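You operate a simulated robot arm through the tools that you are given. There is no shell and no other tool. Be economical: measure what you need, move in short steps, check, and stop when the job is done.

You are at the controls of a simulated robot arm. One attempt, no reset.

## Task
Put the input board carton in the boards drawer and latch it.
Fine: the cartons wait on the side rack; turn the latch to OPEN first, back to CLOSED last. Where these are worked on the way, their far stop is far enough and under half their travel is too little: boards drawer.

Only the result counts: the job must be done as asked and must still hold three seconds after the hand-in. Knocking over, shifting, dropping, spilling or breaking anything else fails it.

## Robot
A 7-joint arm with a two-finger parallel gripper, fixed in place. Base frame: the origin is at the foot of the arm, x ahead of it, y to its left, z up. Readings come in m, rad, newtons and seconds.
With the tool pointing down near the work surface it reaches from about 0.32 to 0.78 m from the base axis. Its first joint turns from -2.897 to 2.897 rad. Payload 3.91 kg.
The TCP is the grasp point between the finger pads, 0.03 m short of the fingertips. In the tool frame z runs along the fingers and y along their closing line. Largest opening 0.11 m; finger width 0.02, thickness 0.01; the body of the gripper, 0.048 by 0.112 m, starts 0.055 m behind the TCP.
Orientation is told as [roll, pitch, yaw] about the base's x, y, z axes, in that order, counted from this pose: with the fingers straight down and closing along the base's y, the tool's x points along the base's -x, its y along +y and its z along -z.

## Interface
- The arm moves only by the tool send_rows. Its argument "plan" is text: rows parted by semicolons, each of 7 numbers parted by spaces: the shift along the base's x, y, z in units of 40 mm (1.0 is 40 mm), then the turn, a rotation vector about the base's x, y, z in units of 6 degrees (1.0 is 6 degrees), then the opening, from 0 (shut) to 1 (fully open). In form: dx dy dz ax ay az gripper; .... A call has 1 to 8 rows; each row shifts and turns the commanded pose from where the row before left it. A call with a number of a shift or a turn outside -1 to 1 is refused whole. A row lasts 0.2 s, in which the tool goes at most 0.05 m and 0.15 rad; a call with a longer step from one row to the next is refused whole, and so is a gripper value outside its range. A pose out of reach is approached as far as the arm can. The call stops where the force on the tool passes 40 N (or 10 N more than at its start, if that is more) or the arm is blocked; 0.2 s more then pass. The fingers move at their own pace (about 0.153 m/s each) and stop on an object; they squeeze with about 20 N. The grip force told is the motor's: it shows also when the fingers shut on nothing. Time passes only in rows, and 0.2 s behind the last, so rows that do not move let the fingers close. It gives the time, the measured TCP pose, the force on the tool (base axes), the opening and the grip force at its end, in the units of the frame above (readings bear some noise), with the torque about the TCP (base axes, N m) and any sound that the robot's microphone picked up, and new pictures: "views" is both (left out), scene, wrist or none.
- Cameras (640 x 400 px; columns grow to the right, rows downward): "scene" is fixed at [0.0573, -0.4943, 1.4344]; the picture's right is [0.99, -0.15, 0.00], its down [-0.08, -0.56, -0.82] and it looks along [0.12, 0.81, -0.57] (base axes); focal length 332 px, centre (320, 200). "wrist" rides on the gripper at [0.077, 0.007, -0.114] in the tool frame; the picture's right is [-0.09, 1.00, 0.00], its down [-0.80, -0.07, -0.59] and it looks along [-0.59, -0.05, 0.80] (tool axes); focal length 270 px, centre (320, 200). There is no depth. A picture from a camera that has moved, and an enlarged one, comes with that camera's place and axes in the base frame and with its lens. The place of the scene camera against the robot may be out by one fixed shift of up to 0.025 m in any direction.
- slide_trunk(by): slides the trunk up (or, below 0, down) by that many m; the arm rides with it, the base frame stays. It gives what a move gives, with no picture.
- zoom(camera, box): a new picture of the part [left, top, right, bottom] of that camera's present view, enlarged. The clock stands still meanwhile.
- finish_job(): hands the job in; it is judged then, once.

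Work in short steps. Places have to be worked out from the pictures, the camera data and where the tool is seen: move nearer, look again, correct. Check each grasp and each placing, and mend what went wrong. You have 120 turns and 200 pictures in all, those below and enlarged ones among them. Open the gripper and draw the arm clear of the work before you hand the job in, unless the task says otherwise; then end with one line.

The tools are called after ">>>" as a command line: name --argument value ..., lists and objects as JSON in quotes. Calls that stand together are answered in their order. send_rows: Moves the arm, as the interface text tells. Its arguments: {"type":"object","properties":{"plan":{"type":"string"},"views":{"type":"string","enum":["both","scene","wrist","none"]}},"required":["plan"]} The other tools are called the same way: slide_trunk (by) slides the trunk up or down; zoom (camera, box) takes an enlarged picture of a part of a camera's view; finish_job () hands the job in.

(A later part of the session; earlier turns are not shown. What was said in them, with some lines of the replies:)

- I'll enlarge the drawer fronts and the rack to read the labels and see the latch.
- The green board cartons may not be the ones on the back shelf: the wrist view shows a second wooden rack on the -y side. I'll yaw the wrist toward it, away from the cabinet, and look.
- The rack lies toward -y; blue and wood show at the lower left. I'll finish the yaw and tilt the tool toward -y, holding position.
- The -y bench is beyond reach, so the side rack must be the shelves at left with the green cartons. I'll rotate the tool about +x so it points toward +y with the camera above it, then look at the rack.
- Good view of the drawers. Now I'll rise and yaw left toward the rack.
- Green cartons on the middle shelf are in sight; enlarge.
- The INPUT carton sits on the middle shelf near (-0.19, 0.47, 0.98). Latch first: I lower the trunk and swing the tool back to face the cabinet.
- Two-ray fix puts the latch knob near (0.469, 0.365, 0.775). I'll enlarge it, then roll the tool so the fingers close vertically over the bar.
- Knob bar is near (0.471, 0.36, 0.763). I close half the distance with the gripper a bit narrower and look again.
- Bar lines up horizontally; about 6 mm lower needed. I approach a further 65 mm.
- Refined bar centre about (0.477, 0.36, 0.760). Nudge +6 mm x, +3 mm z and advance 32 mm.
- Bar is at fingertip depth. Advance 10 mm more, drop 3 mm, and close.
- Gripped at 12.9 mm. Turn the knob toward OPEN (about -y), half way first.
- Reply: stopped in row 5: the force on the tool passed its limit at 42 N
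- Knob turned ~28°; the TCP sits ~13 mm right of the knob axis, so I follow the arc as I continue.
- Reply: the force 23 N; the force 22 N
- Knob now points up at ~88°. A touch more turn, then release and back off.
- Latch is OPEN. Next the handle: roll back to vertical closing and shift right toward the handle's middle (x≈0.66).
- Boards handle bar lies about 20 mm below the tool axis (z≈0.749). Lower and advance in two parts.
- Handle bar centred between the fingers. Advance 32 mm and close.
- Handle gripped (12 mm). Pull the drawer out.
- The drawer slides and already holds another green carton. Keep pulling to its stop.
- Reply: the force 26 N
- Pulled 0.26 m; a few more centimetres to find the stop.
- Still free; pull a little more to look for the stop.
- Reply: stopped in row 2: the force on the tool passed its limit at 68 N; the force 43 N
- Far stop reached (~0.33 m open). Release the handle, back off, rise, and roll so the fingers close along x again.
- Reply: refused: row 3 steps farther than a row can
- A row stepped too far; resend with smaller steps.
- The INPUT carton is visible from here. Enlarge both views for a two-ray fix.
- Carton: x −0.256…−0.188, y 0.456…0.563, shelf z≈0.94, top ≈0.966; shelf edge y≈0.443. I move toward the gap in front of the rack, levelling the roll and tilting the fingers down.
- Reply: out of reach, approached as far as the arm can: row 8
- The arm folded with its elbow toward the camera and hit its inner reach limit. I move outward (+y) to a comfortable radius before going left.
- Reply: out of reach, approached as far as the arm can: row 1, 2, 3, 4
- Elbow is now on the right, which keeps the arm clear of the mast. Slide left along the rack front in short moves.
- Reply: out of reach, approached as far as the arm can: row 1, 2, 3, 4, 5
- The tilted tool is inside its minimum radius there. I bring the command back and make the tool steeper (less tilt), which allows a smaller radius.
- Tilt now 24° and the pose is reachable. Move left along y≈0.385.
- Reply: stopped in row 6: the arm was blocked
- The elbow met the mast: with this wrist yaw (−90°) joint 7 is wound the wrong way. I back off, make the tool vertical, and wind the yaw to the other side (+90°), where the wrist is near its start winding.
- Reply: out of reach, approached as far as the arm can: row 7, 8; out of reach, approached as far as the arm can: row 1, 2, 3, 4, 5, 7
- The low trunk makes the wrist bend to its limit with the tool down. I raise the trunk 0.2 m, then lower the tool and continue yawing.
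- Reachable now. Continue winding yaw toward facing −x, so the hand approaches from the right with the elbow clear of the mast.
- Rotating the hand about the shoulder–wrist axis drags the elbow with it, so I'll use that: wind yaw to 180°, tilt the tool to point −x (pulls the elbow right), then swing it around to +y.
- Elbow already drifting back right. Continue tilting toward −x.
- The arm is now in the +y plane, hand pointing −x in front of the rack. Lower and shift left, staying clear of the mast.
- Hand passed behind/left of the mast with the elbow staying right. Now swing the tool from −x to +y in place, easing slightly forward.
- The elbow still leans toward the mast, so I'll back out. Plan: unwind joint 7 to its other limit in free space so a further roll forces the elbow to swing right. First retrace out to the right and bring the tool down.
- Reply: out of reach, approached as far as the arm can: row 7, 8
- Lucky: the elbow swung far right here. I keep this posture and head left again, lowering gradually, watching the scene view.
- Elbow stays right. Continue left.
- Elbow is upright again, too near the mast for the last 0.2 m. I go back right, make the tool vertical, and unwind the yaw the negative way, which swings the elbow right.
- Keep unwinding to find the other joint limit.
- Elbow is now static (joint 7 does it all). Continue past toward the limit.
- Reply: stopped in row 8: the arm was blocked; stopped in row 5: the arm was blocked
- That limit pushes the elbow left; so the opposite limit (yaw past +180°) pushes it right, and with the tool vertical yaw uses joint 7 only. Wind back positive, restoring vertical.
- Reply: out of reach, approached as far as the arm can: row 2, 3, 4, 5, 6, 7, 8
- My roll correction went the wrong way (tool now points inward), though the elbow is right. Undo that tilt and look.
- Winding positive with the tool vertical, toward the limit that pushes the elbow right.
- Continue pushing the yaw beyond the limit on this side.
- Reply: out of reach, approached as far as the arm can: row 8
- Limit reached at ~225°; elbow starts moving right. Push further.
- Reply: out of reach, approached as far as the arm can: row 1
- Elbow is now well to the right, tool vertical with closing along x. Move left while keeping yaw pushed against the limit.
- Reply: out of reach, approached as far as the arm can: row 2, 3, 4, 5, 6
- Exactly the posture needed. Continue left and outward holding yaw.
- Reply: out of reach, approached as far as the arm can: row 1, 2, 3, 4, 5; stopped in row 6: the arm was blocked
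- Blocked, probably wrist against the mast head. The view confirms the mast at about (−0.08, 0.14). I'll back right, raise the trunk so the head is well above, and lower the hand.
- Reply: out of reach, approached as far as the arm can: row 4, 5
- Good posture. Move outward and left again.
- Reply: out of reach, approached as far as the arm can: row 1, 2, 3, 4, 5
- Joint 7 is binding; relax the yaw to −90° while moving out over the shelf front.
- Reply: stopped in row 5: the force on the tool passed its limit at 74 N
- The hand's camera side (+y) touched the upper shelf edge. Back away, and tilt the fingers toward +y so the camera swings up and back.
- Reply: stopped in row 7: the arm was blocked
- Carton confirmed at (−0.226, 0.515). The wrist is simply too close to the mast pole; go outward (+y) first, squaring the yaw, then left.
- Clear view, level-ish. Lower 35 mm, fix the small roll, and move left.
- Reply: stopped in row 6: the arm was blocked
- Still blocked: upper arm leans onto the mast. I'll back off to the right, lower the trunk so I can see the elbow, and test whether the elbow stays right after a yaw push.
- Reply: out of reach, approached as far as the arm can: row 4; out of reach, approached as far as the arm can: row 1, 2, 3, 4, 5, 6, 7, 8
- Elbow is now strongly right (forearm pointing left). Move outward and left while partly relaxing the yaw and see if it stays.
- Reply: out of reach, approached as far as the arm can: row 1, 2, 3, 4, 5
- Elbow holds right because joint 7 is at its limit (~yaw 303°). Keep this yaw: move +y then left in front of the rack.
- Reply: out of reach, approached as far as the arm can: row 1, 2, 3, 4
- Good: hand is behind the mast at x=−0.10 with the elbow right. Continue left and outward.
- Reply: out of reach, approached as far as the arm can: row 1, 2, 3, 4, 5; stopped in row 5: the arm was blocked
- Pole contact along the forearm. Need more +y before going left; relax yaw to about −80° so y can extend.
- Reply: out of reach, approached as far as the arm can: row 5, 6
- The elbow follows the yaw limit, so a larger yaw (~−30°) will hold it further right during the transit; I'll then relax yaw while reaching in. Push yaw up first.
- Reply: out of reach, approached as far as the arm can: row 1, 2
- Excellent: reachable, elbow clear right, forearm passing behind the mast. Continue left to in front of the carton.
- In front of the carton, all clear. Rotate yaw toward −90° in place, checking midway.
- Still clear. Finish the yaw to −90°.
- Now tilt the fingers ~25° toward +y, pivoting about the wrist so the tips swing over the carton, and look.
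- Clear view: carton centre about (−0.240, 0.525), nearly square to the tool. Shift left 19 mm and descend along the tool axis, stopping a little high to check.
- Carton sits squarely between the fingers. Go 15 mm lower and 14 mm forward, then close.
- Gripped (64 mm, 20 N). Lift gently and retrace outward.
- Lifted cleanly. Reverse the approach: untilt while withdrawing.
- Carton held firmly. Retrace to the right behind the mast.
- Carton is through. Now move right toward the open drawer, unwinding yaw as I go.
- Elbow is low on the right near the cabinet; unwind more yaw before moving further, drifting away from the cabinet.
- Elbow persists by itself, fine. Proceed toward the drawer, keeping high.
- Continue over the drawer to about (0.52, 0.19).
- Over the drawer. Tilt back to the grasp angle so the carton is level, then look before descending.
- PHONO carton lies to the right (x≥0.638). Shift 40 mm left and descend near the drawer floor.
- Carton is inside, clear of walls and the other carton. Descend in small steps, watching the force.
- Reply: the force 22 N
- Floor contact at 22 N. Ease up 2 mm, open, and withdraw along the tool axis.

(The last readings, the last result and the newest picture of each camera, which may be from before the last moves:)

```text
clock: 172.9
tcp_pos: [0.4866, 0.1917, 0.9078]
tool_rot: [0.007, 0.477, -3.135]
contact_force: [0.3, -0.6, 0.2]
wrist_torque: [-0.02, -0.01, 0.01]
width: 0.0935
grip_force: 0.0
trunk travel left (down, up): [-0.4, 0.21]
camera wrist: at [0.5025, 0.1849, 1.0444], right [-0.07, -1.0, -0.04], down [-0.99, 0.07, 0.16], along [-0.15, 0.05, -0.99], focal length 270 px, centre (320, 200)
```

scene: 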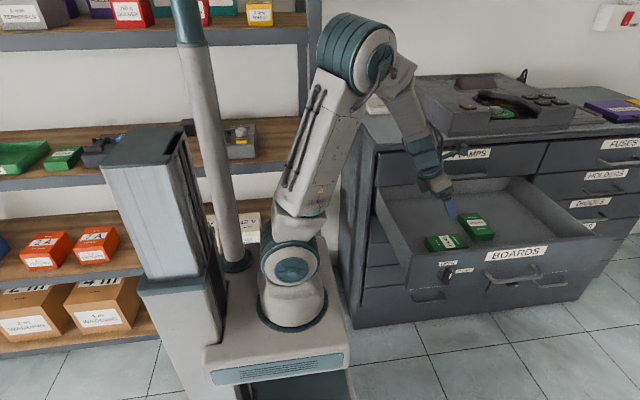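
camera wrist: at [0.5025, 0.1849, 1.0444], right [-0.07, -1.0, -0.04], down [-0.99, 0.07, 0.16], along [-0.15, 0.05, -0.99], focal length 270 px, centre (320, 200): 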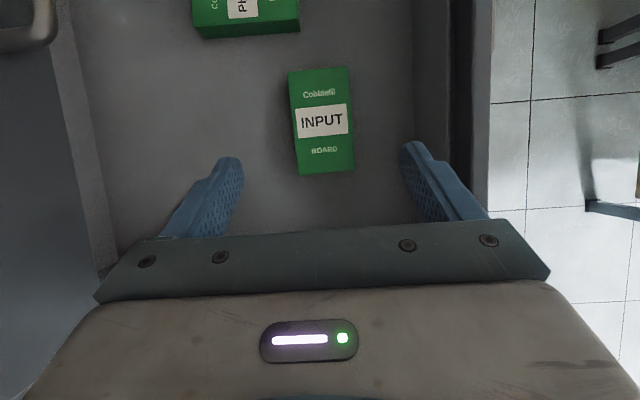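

Carton is flat in the drawer next to PHONO. Now withdraw up and out to in front of the drawer, untilting and setting the yaw for a +y-pointing tool.

>>> send_rows --plan "0 -0.3 0.8 0 1 0 0.5;0 -0.6 0.6 0 1 0 0.3;0 -0.8 0 0 1 0 0;0 -0.8 0 0 1 0 0;0 -0.8 0 0 0.6 0 0;0 -0.8 0 0 0 -1 0;0 -0.8 0 0 0 -1 0;0 -0.8 0 0 0 -1 0" --views "none"

>>> send_rows --plan "0 -0.6 0 0 0 -1 0;0 -0.6 0 0 0 -1 0;0 -0.5 0 0 0 -1 0;0 -0.5 0 0 0 -1 0;0 0 0 0 0 -1 0;0 0 0 0 0 -1 0;0 0 0 0 0 -1 0;0 0 0 0 0 -1 0" --views "scene"

```text
clock: 174.7
tcp_pos: [0.488, -0.0356, 0.9643]
tool_rot: [0.002, -0.001, 2.831]
contact_force: [0.6, 1.0, 0.2]
wrist_torque: [0.01, -0.01, -0.03]
width: 0.0002
grip_force: 19.6
trunk travel left (down, up): [-0.4, 0.21]
```

```text
clock: 176.5
tcp_pos: [0.4892, -0.1254, 0.9642]
tool_rot: [0.002, 0.0, 1.995]
contact_force: [-0.4, -0.2, 0.8]
wrist_torque: [-0.01, 0.01, 0.01]
width: 0.0
grip_force: 19.9
trunk travel left (down, up): [-0.4, 0.21]
```

scene: 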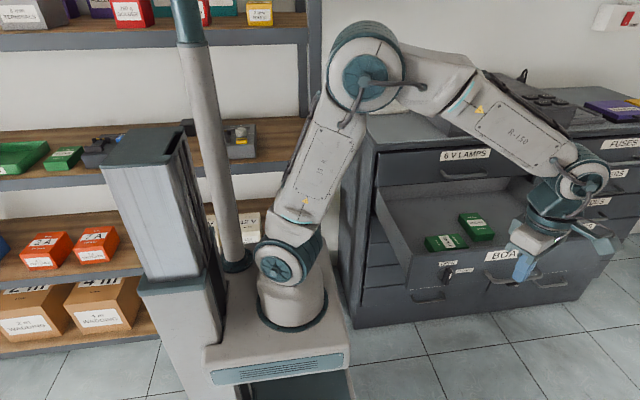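

Finish yaw and tilt the closed fingers toward +y, lowering to drawer-front height.

>>> send_rows --plan "0.3 0 0 0 0 -1 0;0.3 0 0 0 0 -1 0;0.3 0 0 0 0 -1 0;0.3 0 0 0 0 -1 0;0.3 0 -0.3 1 0 -0.3 0;0.3 0 -0.3 1 0 0 0;0 0 -0.3 1 0 0 0;0 0 -0.3 1 0 0 0" --views "none"

>>> send_rows --plan "0 0 -0.3 1 0 0 0;0 0 -0.3 1 0 0 0;0 0 -0.3 1 0 0 0;0 0 -0.3 1 0 0 0;0 0 -0.3 1 0 0 0;0 0 -0.3 1 0 0 0;0 0 -0.3 1 0 0 0;0 0 -0.3 1 0 0 0" --views "both"

```text
clock: 178.3
tcp_pos: [0.5612, -0.1248, 0.9173]
tool_rot: [0.012, -0.422, 1.542]
contact_force: [-0.3, -0.3, -0.6]
wrist_torque: [0.0, 0.0, -0.01]
width: 0.0
grip_force: 20.0
trunk travel left (down, up): [-0.4, 0.21]
```

```text
clock: 180.1
tcp_pos: [0.563, -0.1241, 0.8213]
tool_rot: [0.08, -1.256, 1.487]
contact_force: [-1.0, 0.4, -0.5]
wrist_torque: [-0.03, 0.0, 0.0]
width: 0.0
grip_force: 20.3
trunk travel left (down, up): [-0.4, 0.21]
camera wrist: at [0.5531, -0.2559, 0.783], right [-0.99, 0.03, 0.11], down [0.09, -0.32, 0.94], along [0.07, 0.95, 0.32], focal length 270 px, centre (320, 200)
```

scene: 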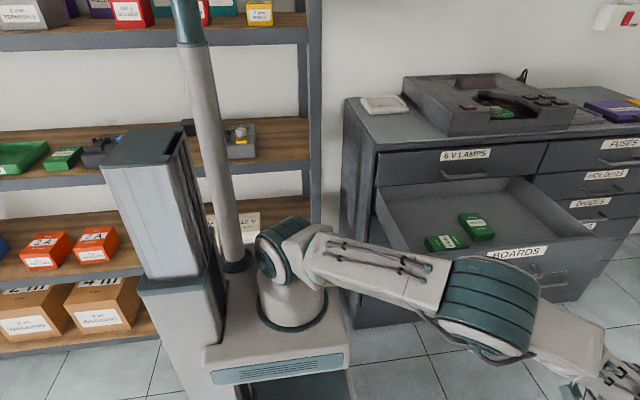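
wrist: 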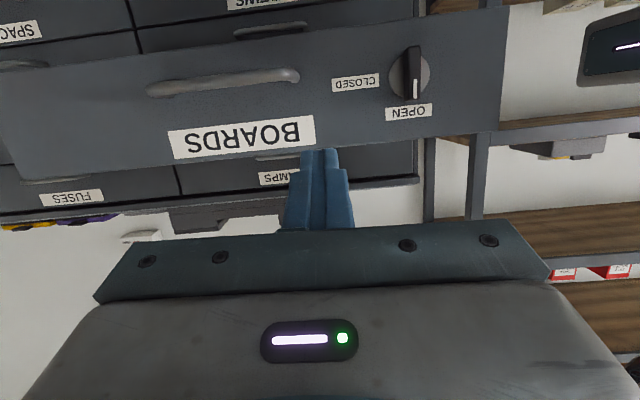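

The drawer front is ahead. Level the tool and lower to z≈0.79, then push.

>>> send_rows --plan "0 0.2 -0.3 1 0 0 0;0 0.2 -0.3 1 0 0 0;0 0.4 -0.2 1 0 0 0;0 0.5 0 0 0 0 0;0 0.5 0 0 0 0 0;0 0.4 0 0 0 0 0" --views "wrist"

```text
clock: 181.5
tcp_pos: [0.563, -0.0365, 0.7885]
tool_rot: [1.593, -1.544, -0.025]
contact_force: [0.6, 0.8, 0.3]
wrist_torque: [0.01, 0.0, -0.01]
width: 0.0
grip_force: 19.6
trunk travel left (down, up): [-0.4, 0.21]
camera wrist: at [0.5545, -0.1507, 0.7107], right [-0.99, 0.0, 0.11], down [0.09, -0.59, 0.8], along [0.07, 0.8, 0.59], focal length 270 px, centre (320, 200)
```

wrist: 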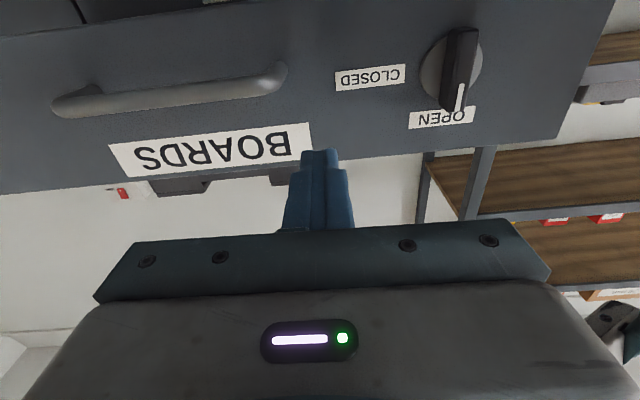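

Fingertips aim 35 mm below the panel's top edge. Push in.

>>> send_rows --plan "0 0.7 0 0 0 0 0;0 0.7 0 0 0 0 0;0 0.7 0 0 0 0 0;0 0.7 0 0 0 0 0;0 0.7 0 0 0 0 0;0 0.7 0 0 0 0 0" --views "both"

```text
clock: 182.9
tcp_pos: [0.5597, 0.1323, 0.7904]
tool_rot: [1.591, -1.546, -0.018]
contact_force: [0.3, 0.1, 0.1]
wrist_torque: [0.01, -0.02, 0.0]
width: 0.0
grip_force: 19.5
trunk travel left (down, up): [-0.4, 0.21]
camera wrist: at [0.5506, 0.018, 0.7138], right [-0.99, 0.0, 0.11], down [0.09, -0.59, 0.8], along [0.07, 0.8, 0.59], focal length 270 px, centre (320, 200)
```

scene: 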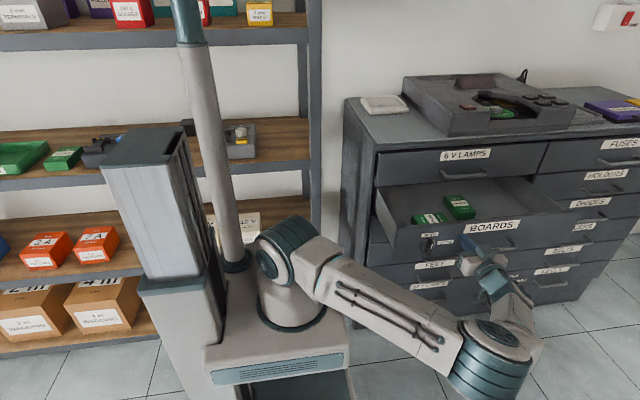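
wrist: 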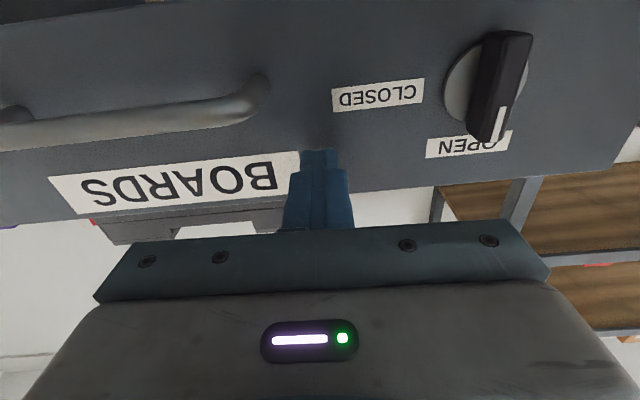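

The drawer closes smoothly, cartons still flat. Continue.

>>> send_rows --plan "0 0.7 0 0 0 0 0;0 0.7 0 0 0 0 0;0 0.7 0 0 0 0 0;0 0.7 0 0 0 0 0;0 0.6 0 0 0 0 0;0 0.5 0 0 0 0 0;0 0.4 0 0 0 0 0" --views "none"

>>> send_rows --plan "0 0.3 0 0 0 0 0;0 0.3 0 0 0 0 0;0 0.3 0 0 0 0 0;0 0.3 0 0 0 0 0;0 0.3 0 0 0 0 0" --views "both"

```text
clock: 184.5
tcp_pos: [0.5586, 0.3048, 0.7896]
tool_rot: [1.591, -1.544, -0.022]
contact_force: [-0.8, 1.0, -0.2]
wrist_torque: [-0.01, -0.01, 0.05]
width: 0.0
grip_force: 19.6
trunk travel left (down, up): [-0.4, 0.21]
```

```text
clock: 185.7
tcp_pos: [0.5607, 0.3601, 0.789]
tool_rot: [1.649, -1.546, -0.08]
contact_force: [-10.6, -21.9, -1.2]
wrist_torque: [-0.25, 0.19, 0.31]
width: 0.0002
grip_force: 20.1
trunk travel left (down, up): [-0.4, 0.21]
camera wrist: at [0.5526, 0.2458, 0.7126], right [-0.99, 0.0, 0.11], down [0.09, -0.6, 0.8], along [0.07, 0.8, 0.59], focal length 270 px, centre (320, 200)
```

scene: 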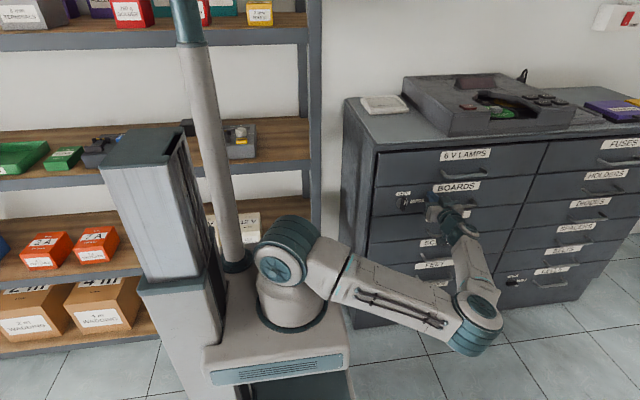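
wrist: 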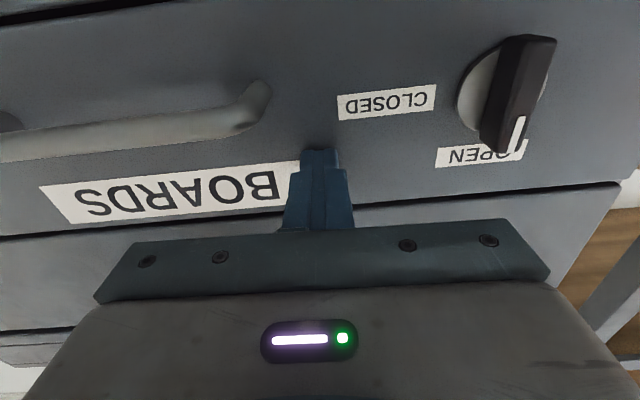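

Drawer is at its closed stop (22 N). One small extra push, then back off and line up with the knob (0.466, 0.760).

>>> send_rows --plan "0 0.1 0 0 0 0 0;0 0 0 0 0 0 0;0 -0.8 0 0 0 0 0;0 -0.9 0 0 0 0 0.55;-0.8 -0.9 0 0 0 0 0.55;-0.9 0 -0.4 0 0 0 0.55;-0.65 0 -0.3 0 0 0 0.55;0 0 0 0 0 0 0.55" --views "both"

```text
clock: 186.1
tcp_pos: [0.5609, 0.3604, 0.79]
tool_rot: [1.669, -1.544, -0.096]
contact_force: [-10.2, -37.9, 1.4]
wrist_torque: [-0.27, 0.12, 0.28]
width: 0.0
grip_force: 19.6
trunk travel left (down, up): [-0.4, 0.21]
stopped in row 1: the force on the tool passed its limit at 45 N (the readings are from after the stop); the commanded pose is now the measured one
camera wrist: at [0.5529, 0.2459, 0.7125], right [-0.99, 0.0, 0.11], down [0.09, -0.6, 0.8], along [0.07, 0.8, 0.59], focal length 270 px, centre (320, 200)
```

scene: 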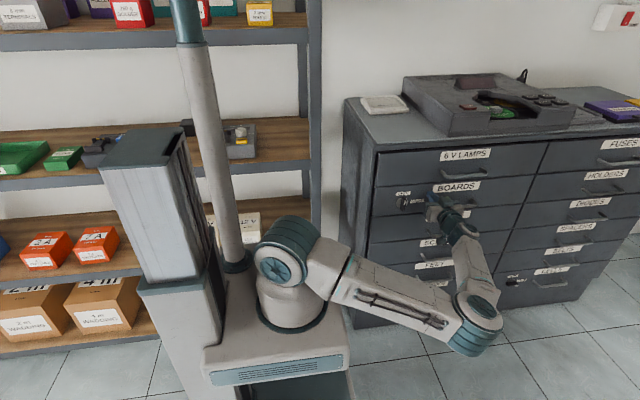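
wrist: 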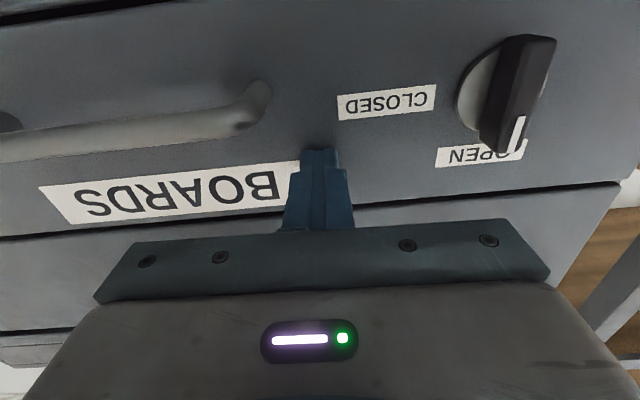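

Firmly shut. Back off and line up with the knob.

>>> send_rows --plan "0 -0.8 0 0 0 0 0;0 -0.9 0 0 0 0 0.55;-0.8 -0.9 0 0 0 0 0.55;-0.9 0 -0.4 0 0 0 0.55;-0.65 0 -0.3 0 0 0 0.55;0 0 0 0 0 0 0.55" --views "both"

```text
clock: 187.5
tcp_pos: [0.468, 0.26, 0.7594]
tool_rot: [1.547, -1.542, 0.028]
contact_force: [-0.4, 0.2, 0.8]
wrist_torque: [0.01, -0.03, 0.0]
width: 0.0604
grip_force: 0.1
trunk travel left (down, up): [-0.4, 0.21]
camera wrist: at [0.4595, 0.1443, 0.6809], right [-0.99, 0.0, 0.12], down [0.1, -0.59, 0.8], along [0.06, 0.8, 0.59], focal length 270 px, centre (320, 200)
```

scene: 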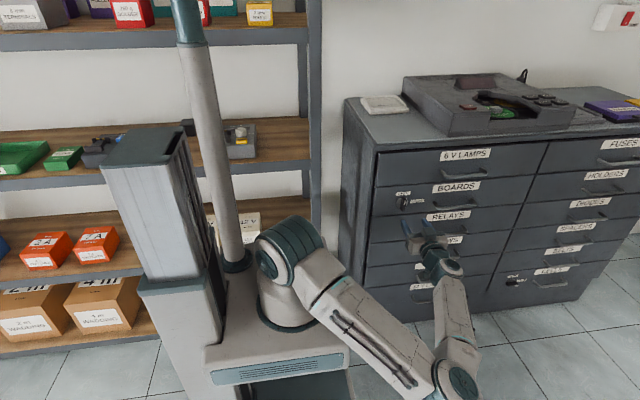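
wrist: 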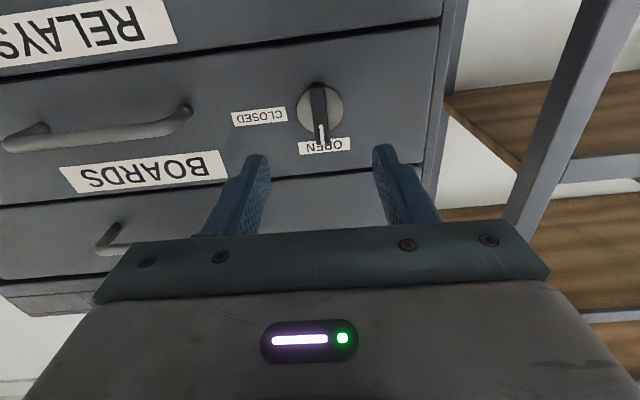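

Knob bar is centred between the fingers. Advance to y≈0.348 and check.

>>> send_rows --plan "0 0.7 0 0 0 0 0.55;0 0.7 0 0 0 0 0.55;0 0.5 0 0 0 0 0.55;0 0.3 0 0 0 0 0.55;0 0 0 0 0 0 0.55" --views "wrist"

```text
clock: 188.7
tcp_pos: [0.4665, 0.3486, 0.7579]
tool_rot: [1.561, -1.543, 0.016]
contact_force: [0.4, -0.4, -0.1]
wrist_torque: [0.0, 0.02, 0.0]
width: 0.0606
grip_force: 0.1
trunk travel left (down, up): [-0.4, 0.21]
camera wrist: at [0.459, 0.2339, 0.6815], right [-0.99, 0.0, 0.12], down [0.1, -0.59, 0.8], along [0.06, 0.8, 0.59], focal length 270 px, centre (320, 200)
```

wrist: 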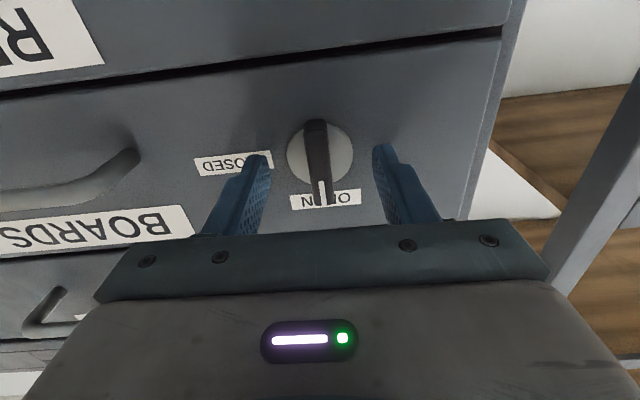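

Aligned. Advance 3 mm and close on the bar.

>>> send_rows --plan "0 0.1 0 0 0 0 0.5;0 0 0 0 0 0 0.2;0 0 0 0 0 0 0;0 0 0 0 0 0 0;0 0 0 0 0 0 0" --views "none"

>>> send_rows --plan "0 0 0 0 1 0 0;0 0 0 0 1 0 0;0 0 0 0 1 0 0;0 0 0 0 1 0 0" --views "wrist"

```text
clock: 189.9
tcp_pos: [0.4687, 0.3529, 0.7592]
tool_rot: [1.546, -1.543, 0.028]
contact_force: [2.9, 0.7, -1.9]
wrist_torque: [-0.22, -0.01, -0.34]
width: 0.0129
grip_force: 44.9
trunk travel left (down, up): [-0.4, 0.21]
```

```text
clock: 190.9
tcp_pos: [0.4669, 0.3531, 0.759]
tool_rot: [1.571, -1.12, 0.005]
contact_force: [0.5, -9.9, -12.8]
wrist_torque: [-0.4, 0.03, -0.19]
width: 0.0126
grip_force: 45.3
trunk travel left (down, up): [-0.4, 0.21]
camera wrist: at [0.4279, 0.2383, 0.6926], right [-0.86, 0.0, 0.51], down [0.41, -0.59, 0.69], along [0.3, 0.81, 0.51], focal length 270 px, centre (320, 200)
```

wrist: 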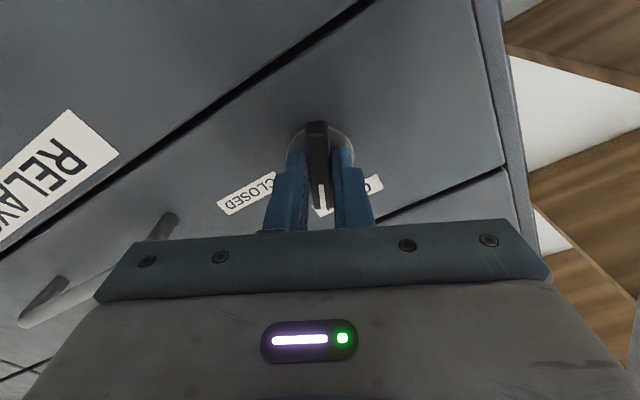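

Turning about its axis with modest force. Continue the remaining ~66°.

>>> send_rows --plan "0 0 0 0 1 0 0;0 0 0 0 1 0 0;0 0 0 0 1 0 0;0 0 0 0 1 0 0;0 0 0 0 1 0 0;0 0 0 0 1 0 0" --views "none"

>>> send_rows --plan "0 0 0 0 1 0 0;0 0 0 0 1 0 0;0 0 0 0 1 0 0;0 0 0 0 1 0 0;0 0 0 0 1 0 0;0 0 0 0 0 0 0" --views "wrist"

```text
clock: 192.3
tcp_pos: [0.4654, 0.3522, 0.7586]
tool_rot: [1.574, -0.493, 0.002]
contact_force: [-4.8, -16.5, -24.2]
wrist_torque: [-0.2, -0.01, -1.12]
width: 0.0128
grip_force: 44.9
trunk travel left (down, up): [-0.4, 0.21]
```

```text
clock: 193.7
tcp_pos: [0.4673, 0.3527, 0.7595]
tool_rot: [1.575, 0.029, 0.001]
contact_force: [-7.2, -7.9, -19.3]
wrist_torque: [-0.83, -1.05, 0.51]
width: 0.0129
grip_force: 44.9
trunk travel left (down, up): [-0.4, 0.21]
camera wrist: at [0.3902, 0.2383, 0.7683], right [0.12, 0.0, 0.99], down [0.8, -0.59, -0.1], along [0.59, 0.81, -0.07], focal length 270 px, centre (320, 200)
```

wrist: 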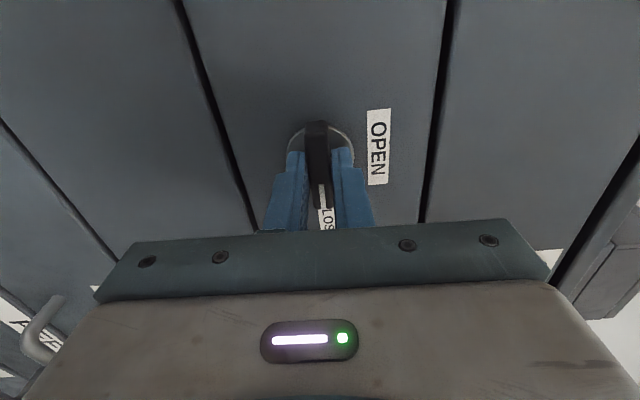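

Knob turned to CLOSED and against its stop. Release and back straight off.

>>> send_rows --plan "0 0 0 0 0 0 0.5;0 0 0 0 0 0 0.5;0 -0.5 0 0 0 0 0.6;0 -0.8 0 0 0 0 0.6;0 -0.9 0 0 0 0 0.6;0 -0.9 0 0 0 0 0.6;0 -0.9 0 0 0 0 0.6;0 -0.9 0 0 0 0 0.6" --views "both"

>>> zoom --camera "scene" --box '[360, 130, 520, 230]'

```text
clock: 195.5
tcp_pos: [0.4677, 0.1558, 0.762]
tool_rot: [1.574, 0.028, 0.001]
contact_force: [-0.1, -0.4, -0.4]
wrist_torque: [0.03, 0.0, 0.04]
width: 0.0661
grip_force: 0.1
trunk travel left (down, up): [-0.4, 0.21]
camera wrist: at [0.3915, 0.0402, 0.7703], right [0.12, 0.0, 0.99], down [0.8, -0.59, -0.1], along [0.59, 0.8, -0.07], focal length 270 px, centre (320, 200)
```

scene: 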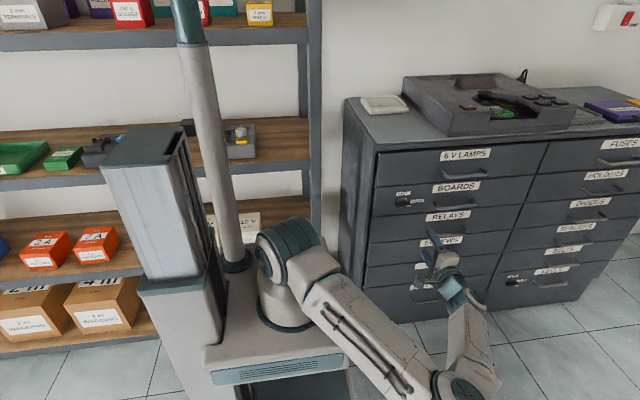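
wrist: 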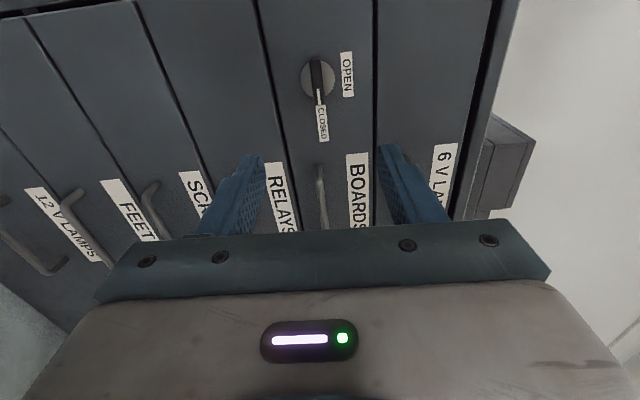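

```text
4.00 times, centred on (440, 180) of scene
camera zoom: at [0.0573, -0.4943, 1.4344], right [0.99, -0.15, 0.0], down [-0.08, -0.56, -0.82], along [0.12, 0.81, -0.57], focal length 1328 px, centre (-160, 280)
```

zoom: 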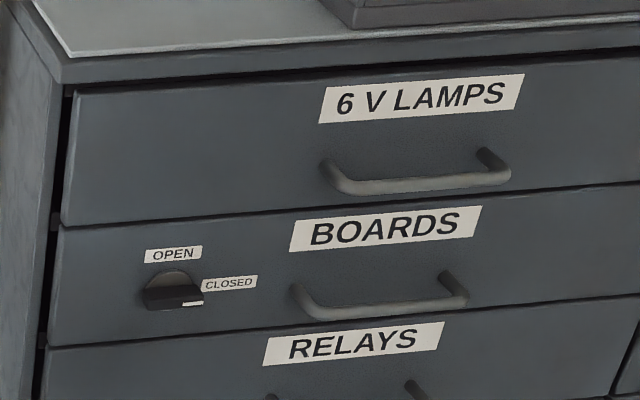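

The drawer is flush and the latch points to CLOSED, exactly as at the start. The gripper is open and clear of the cabinet, so I'm handing in.

>>> finish_job

```text
The job is handed in.
```

The INPUT board carton is in the boards drawer, which is shut with its latch turned back to CLOSED; on the way the hand bumped the rack's upper shelf edge once (74 N), and I saw nothing moved in the pictures.
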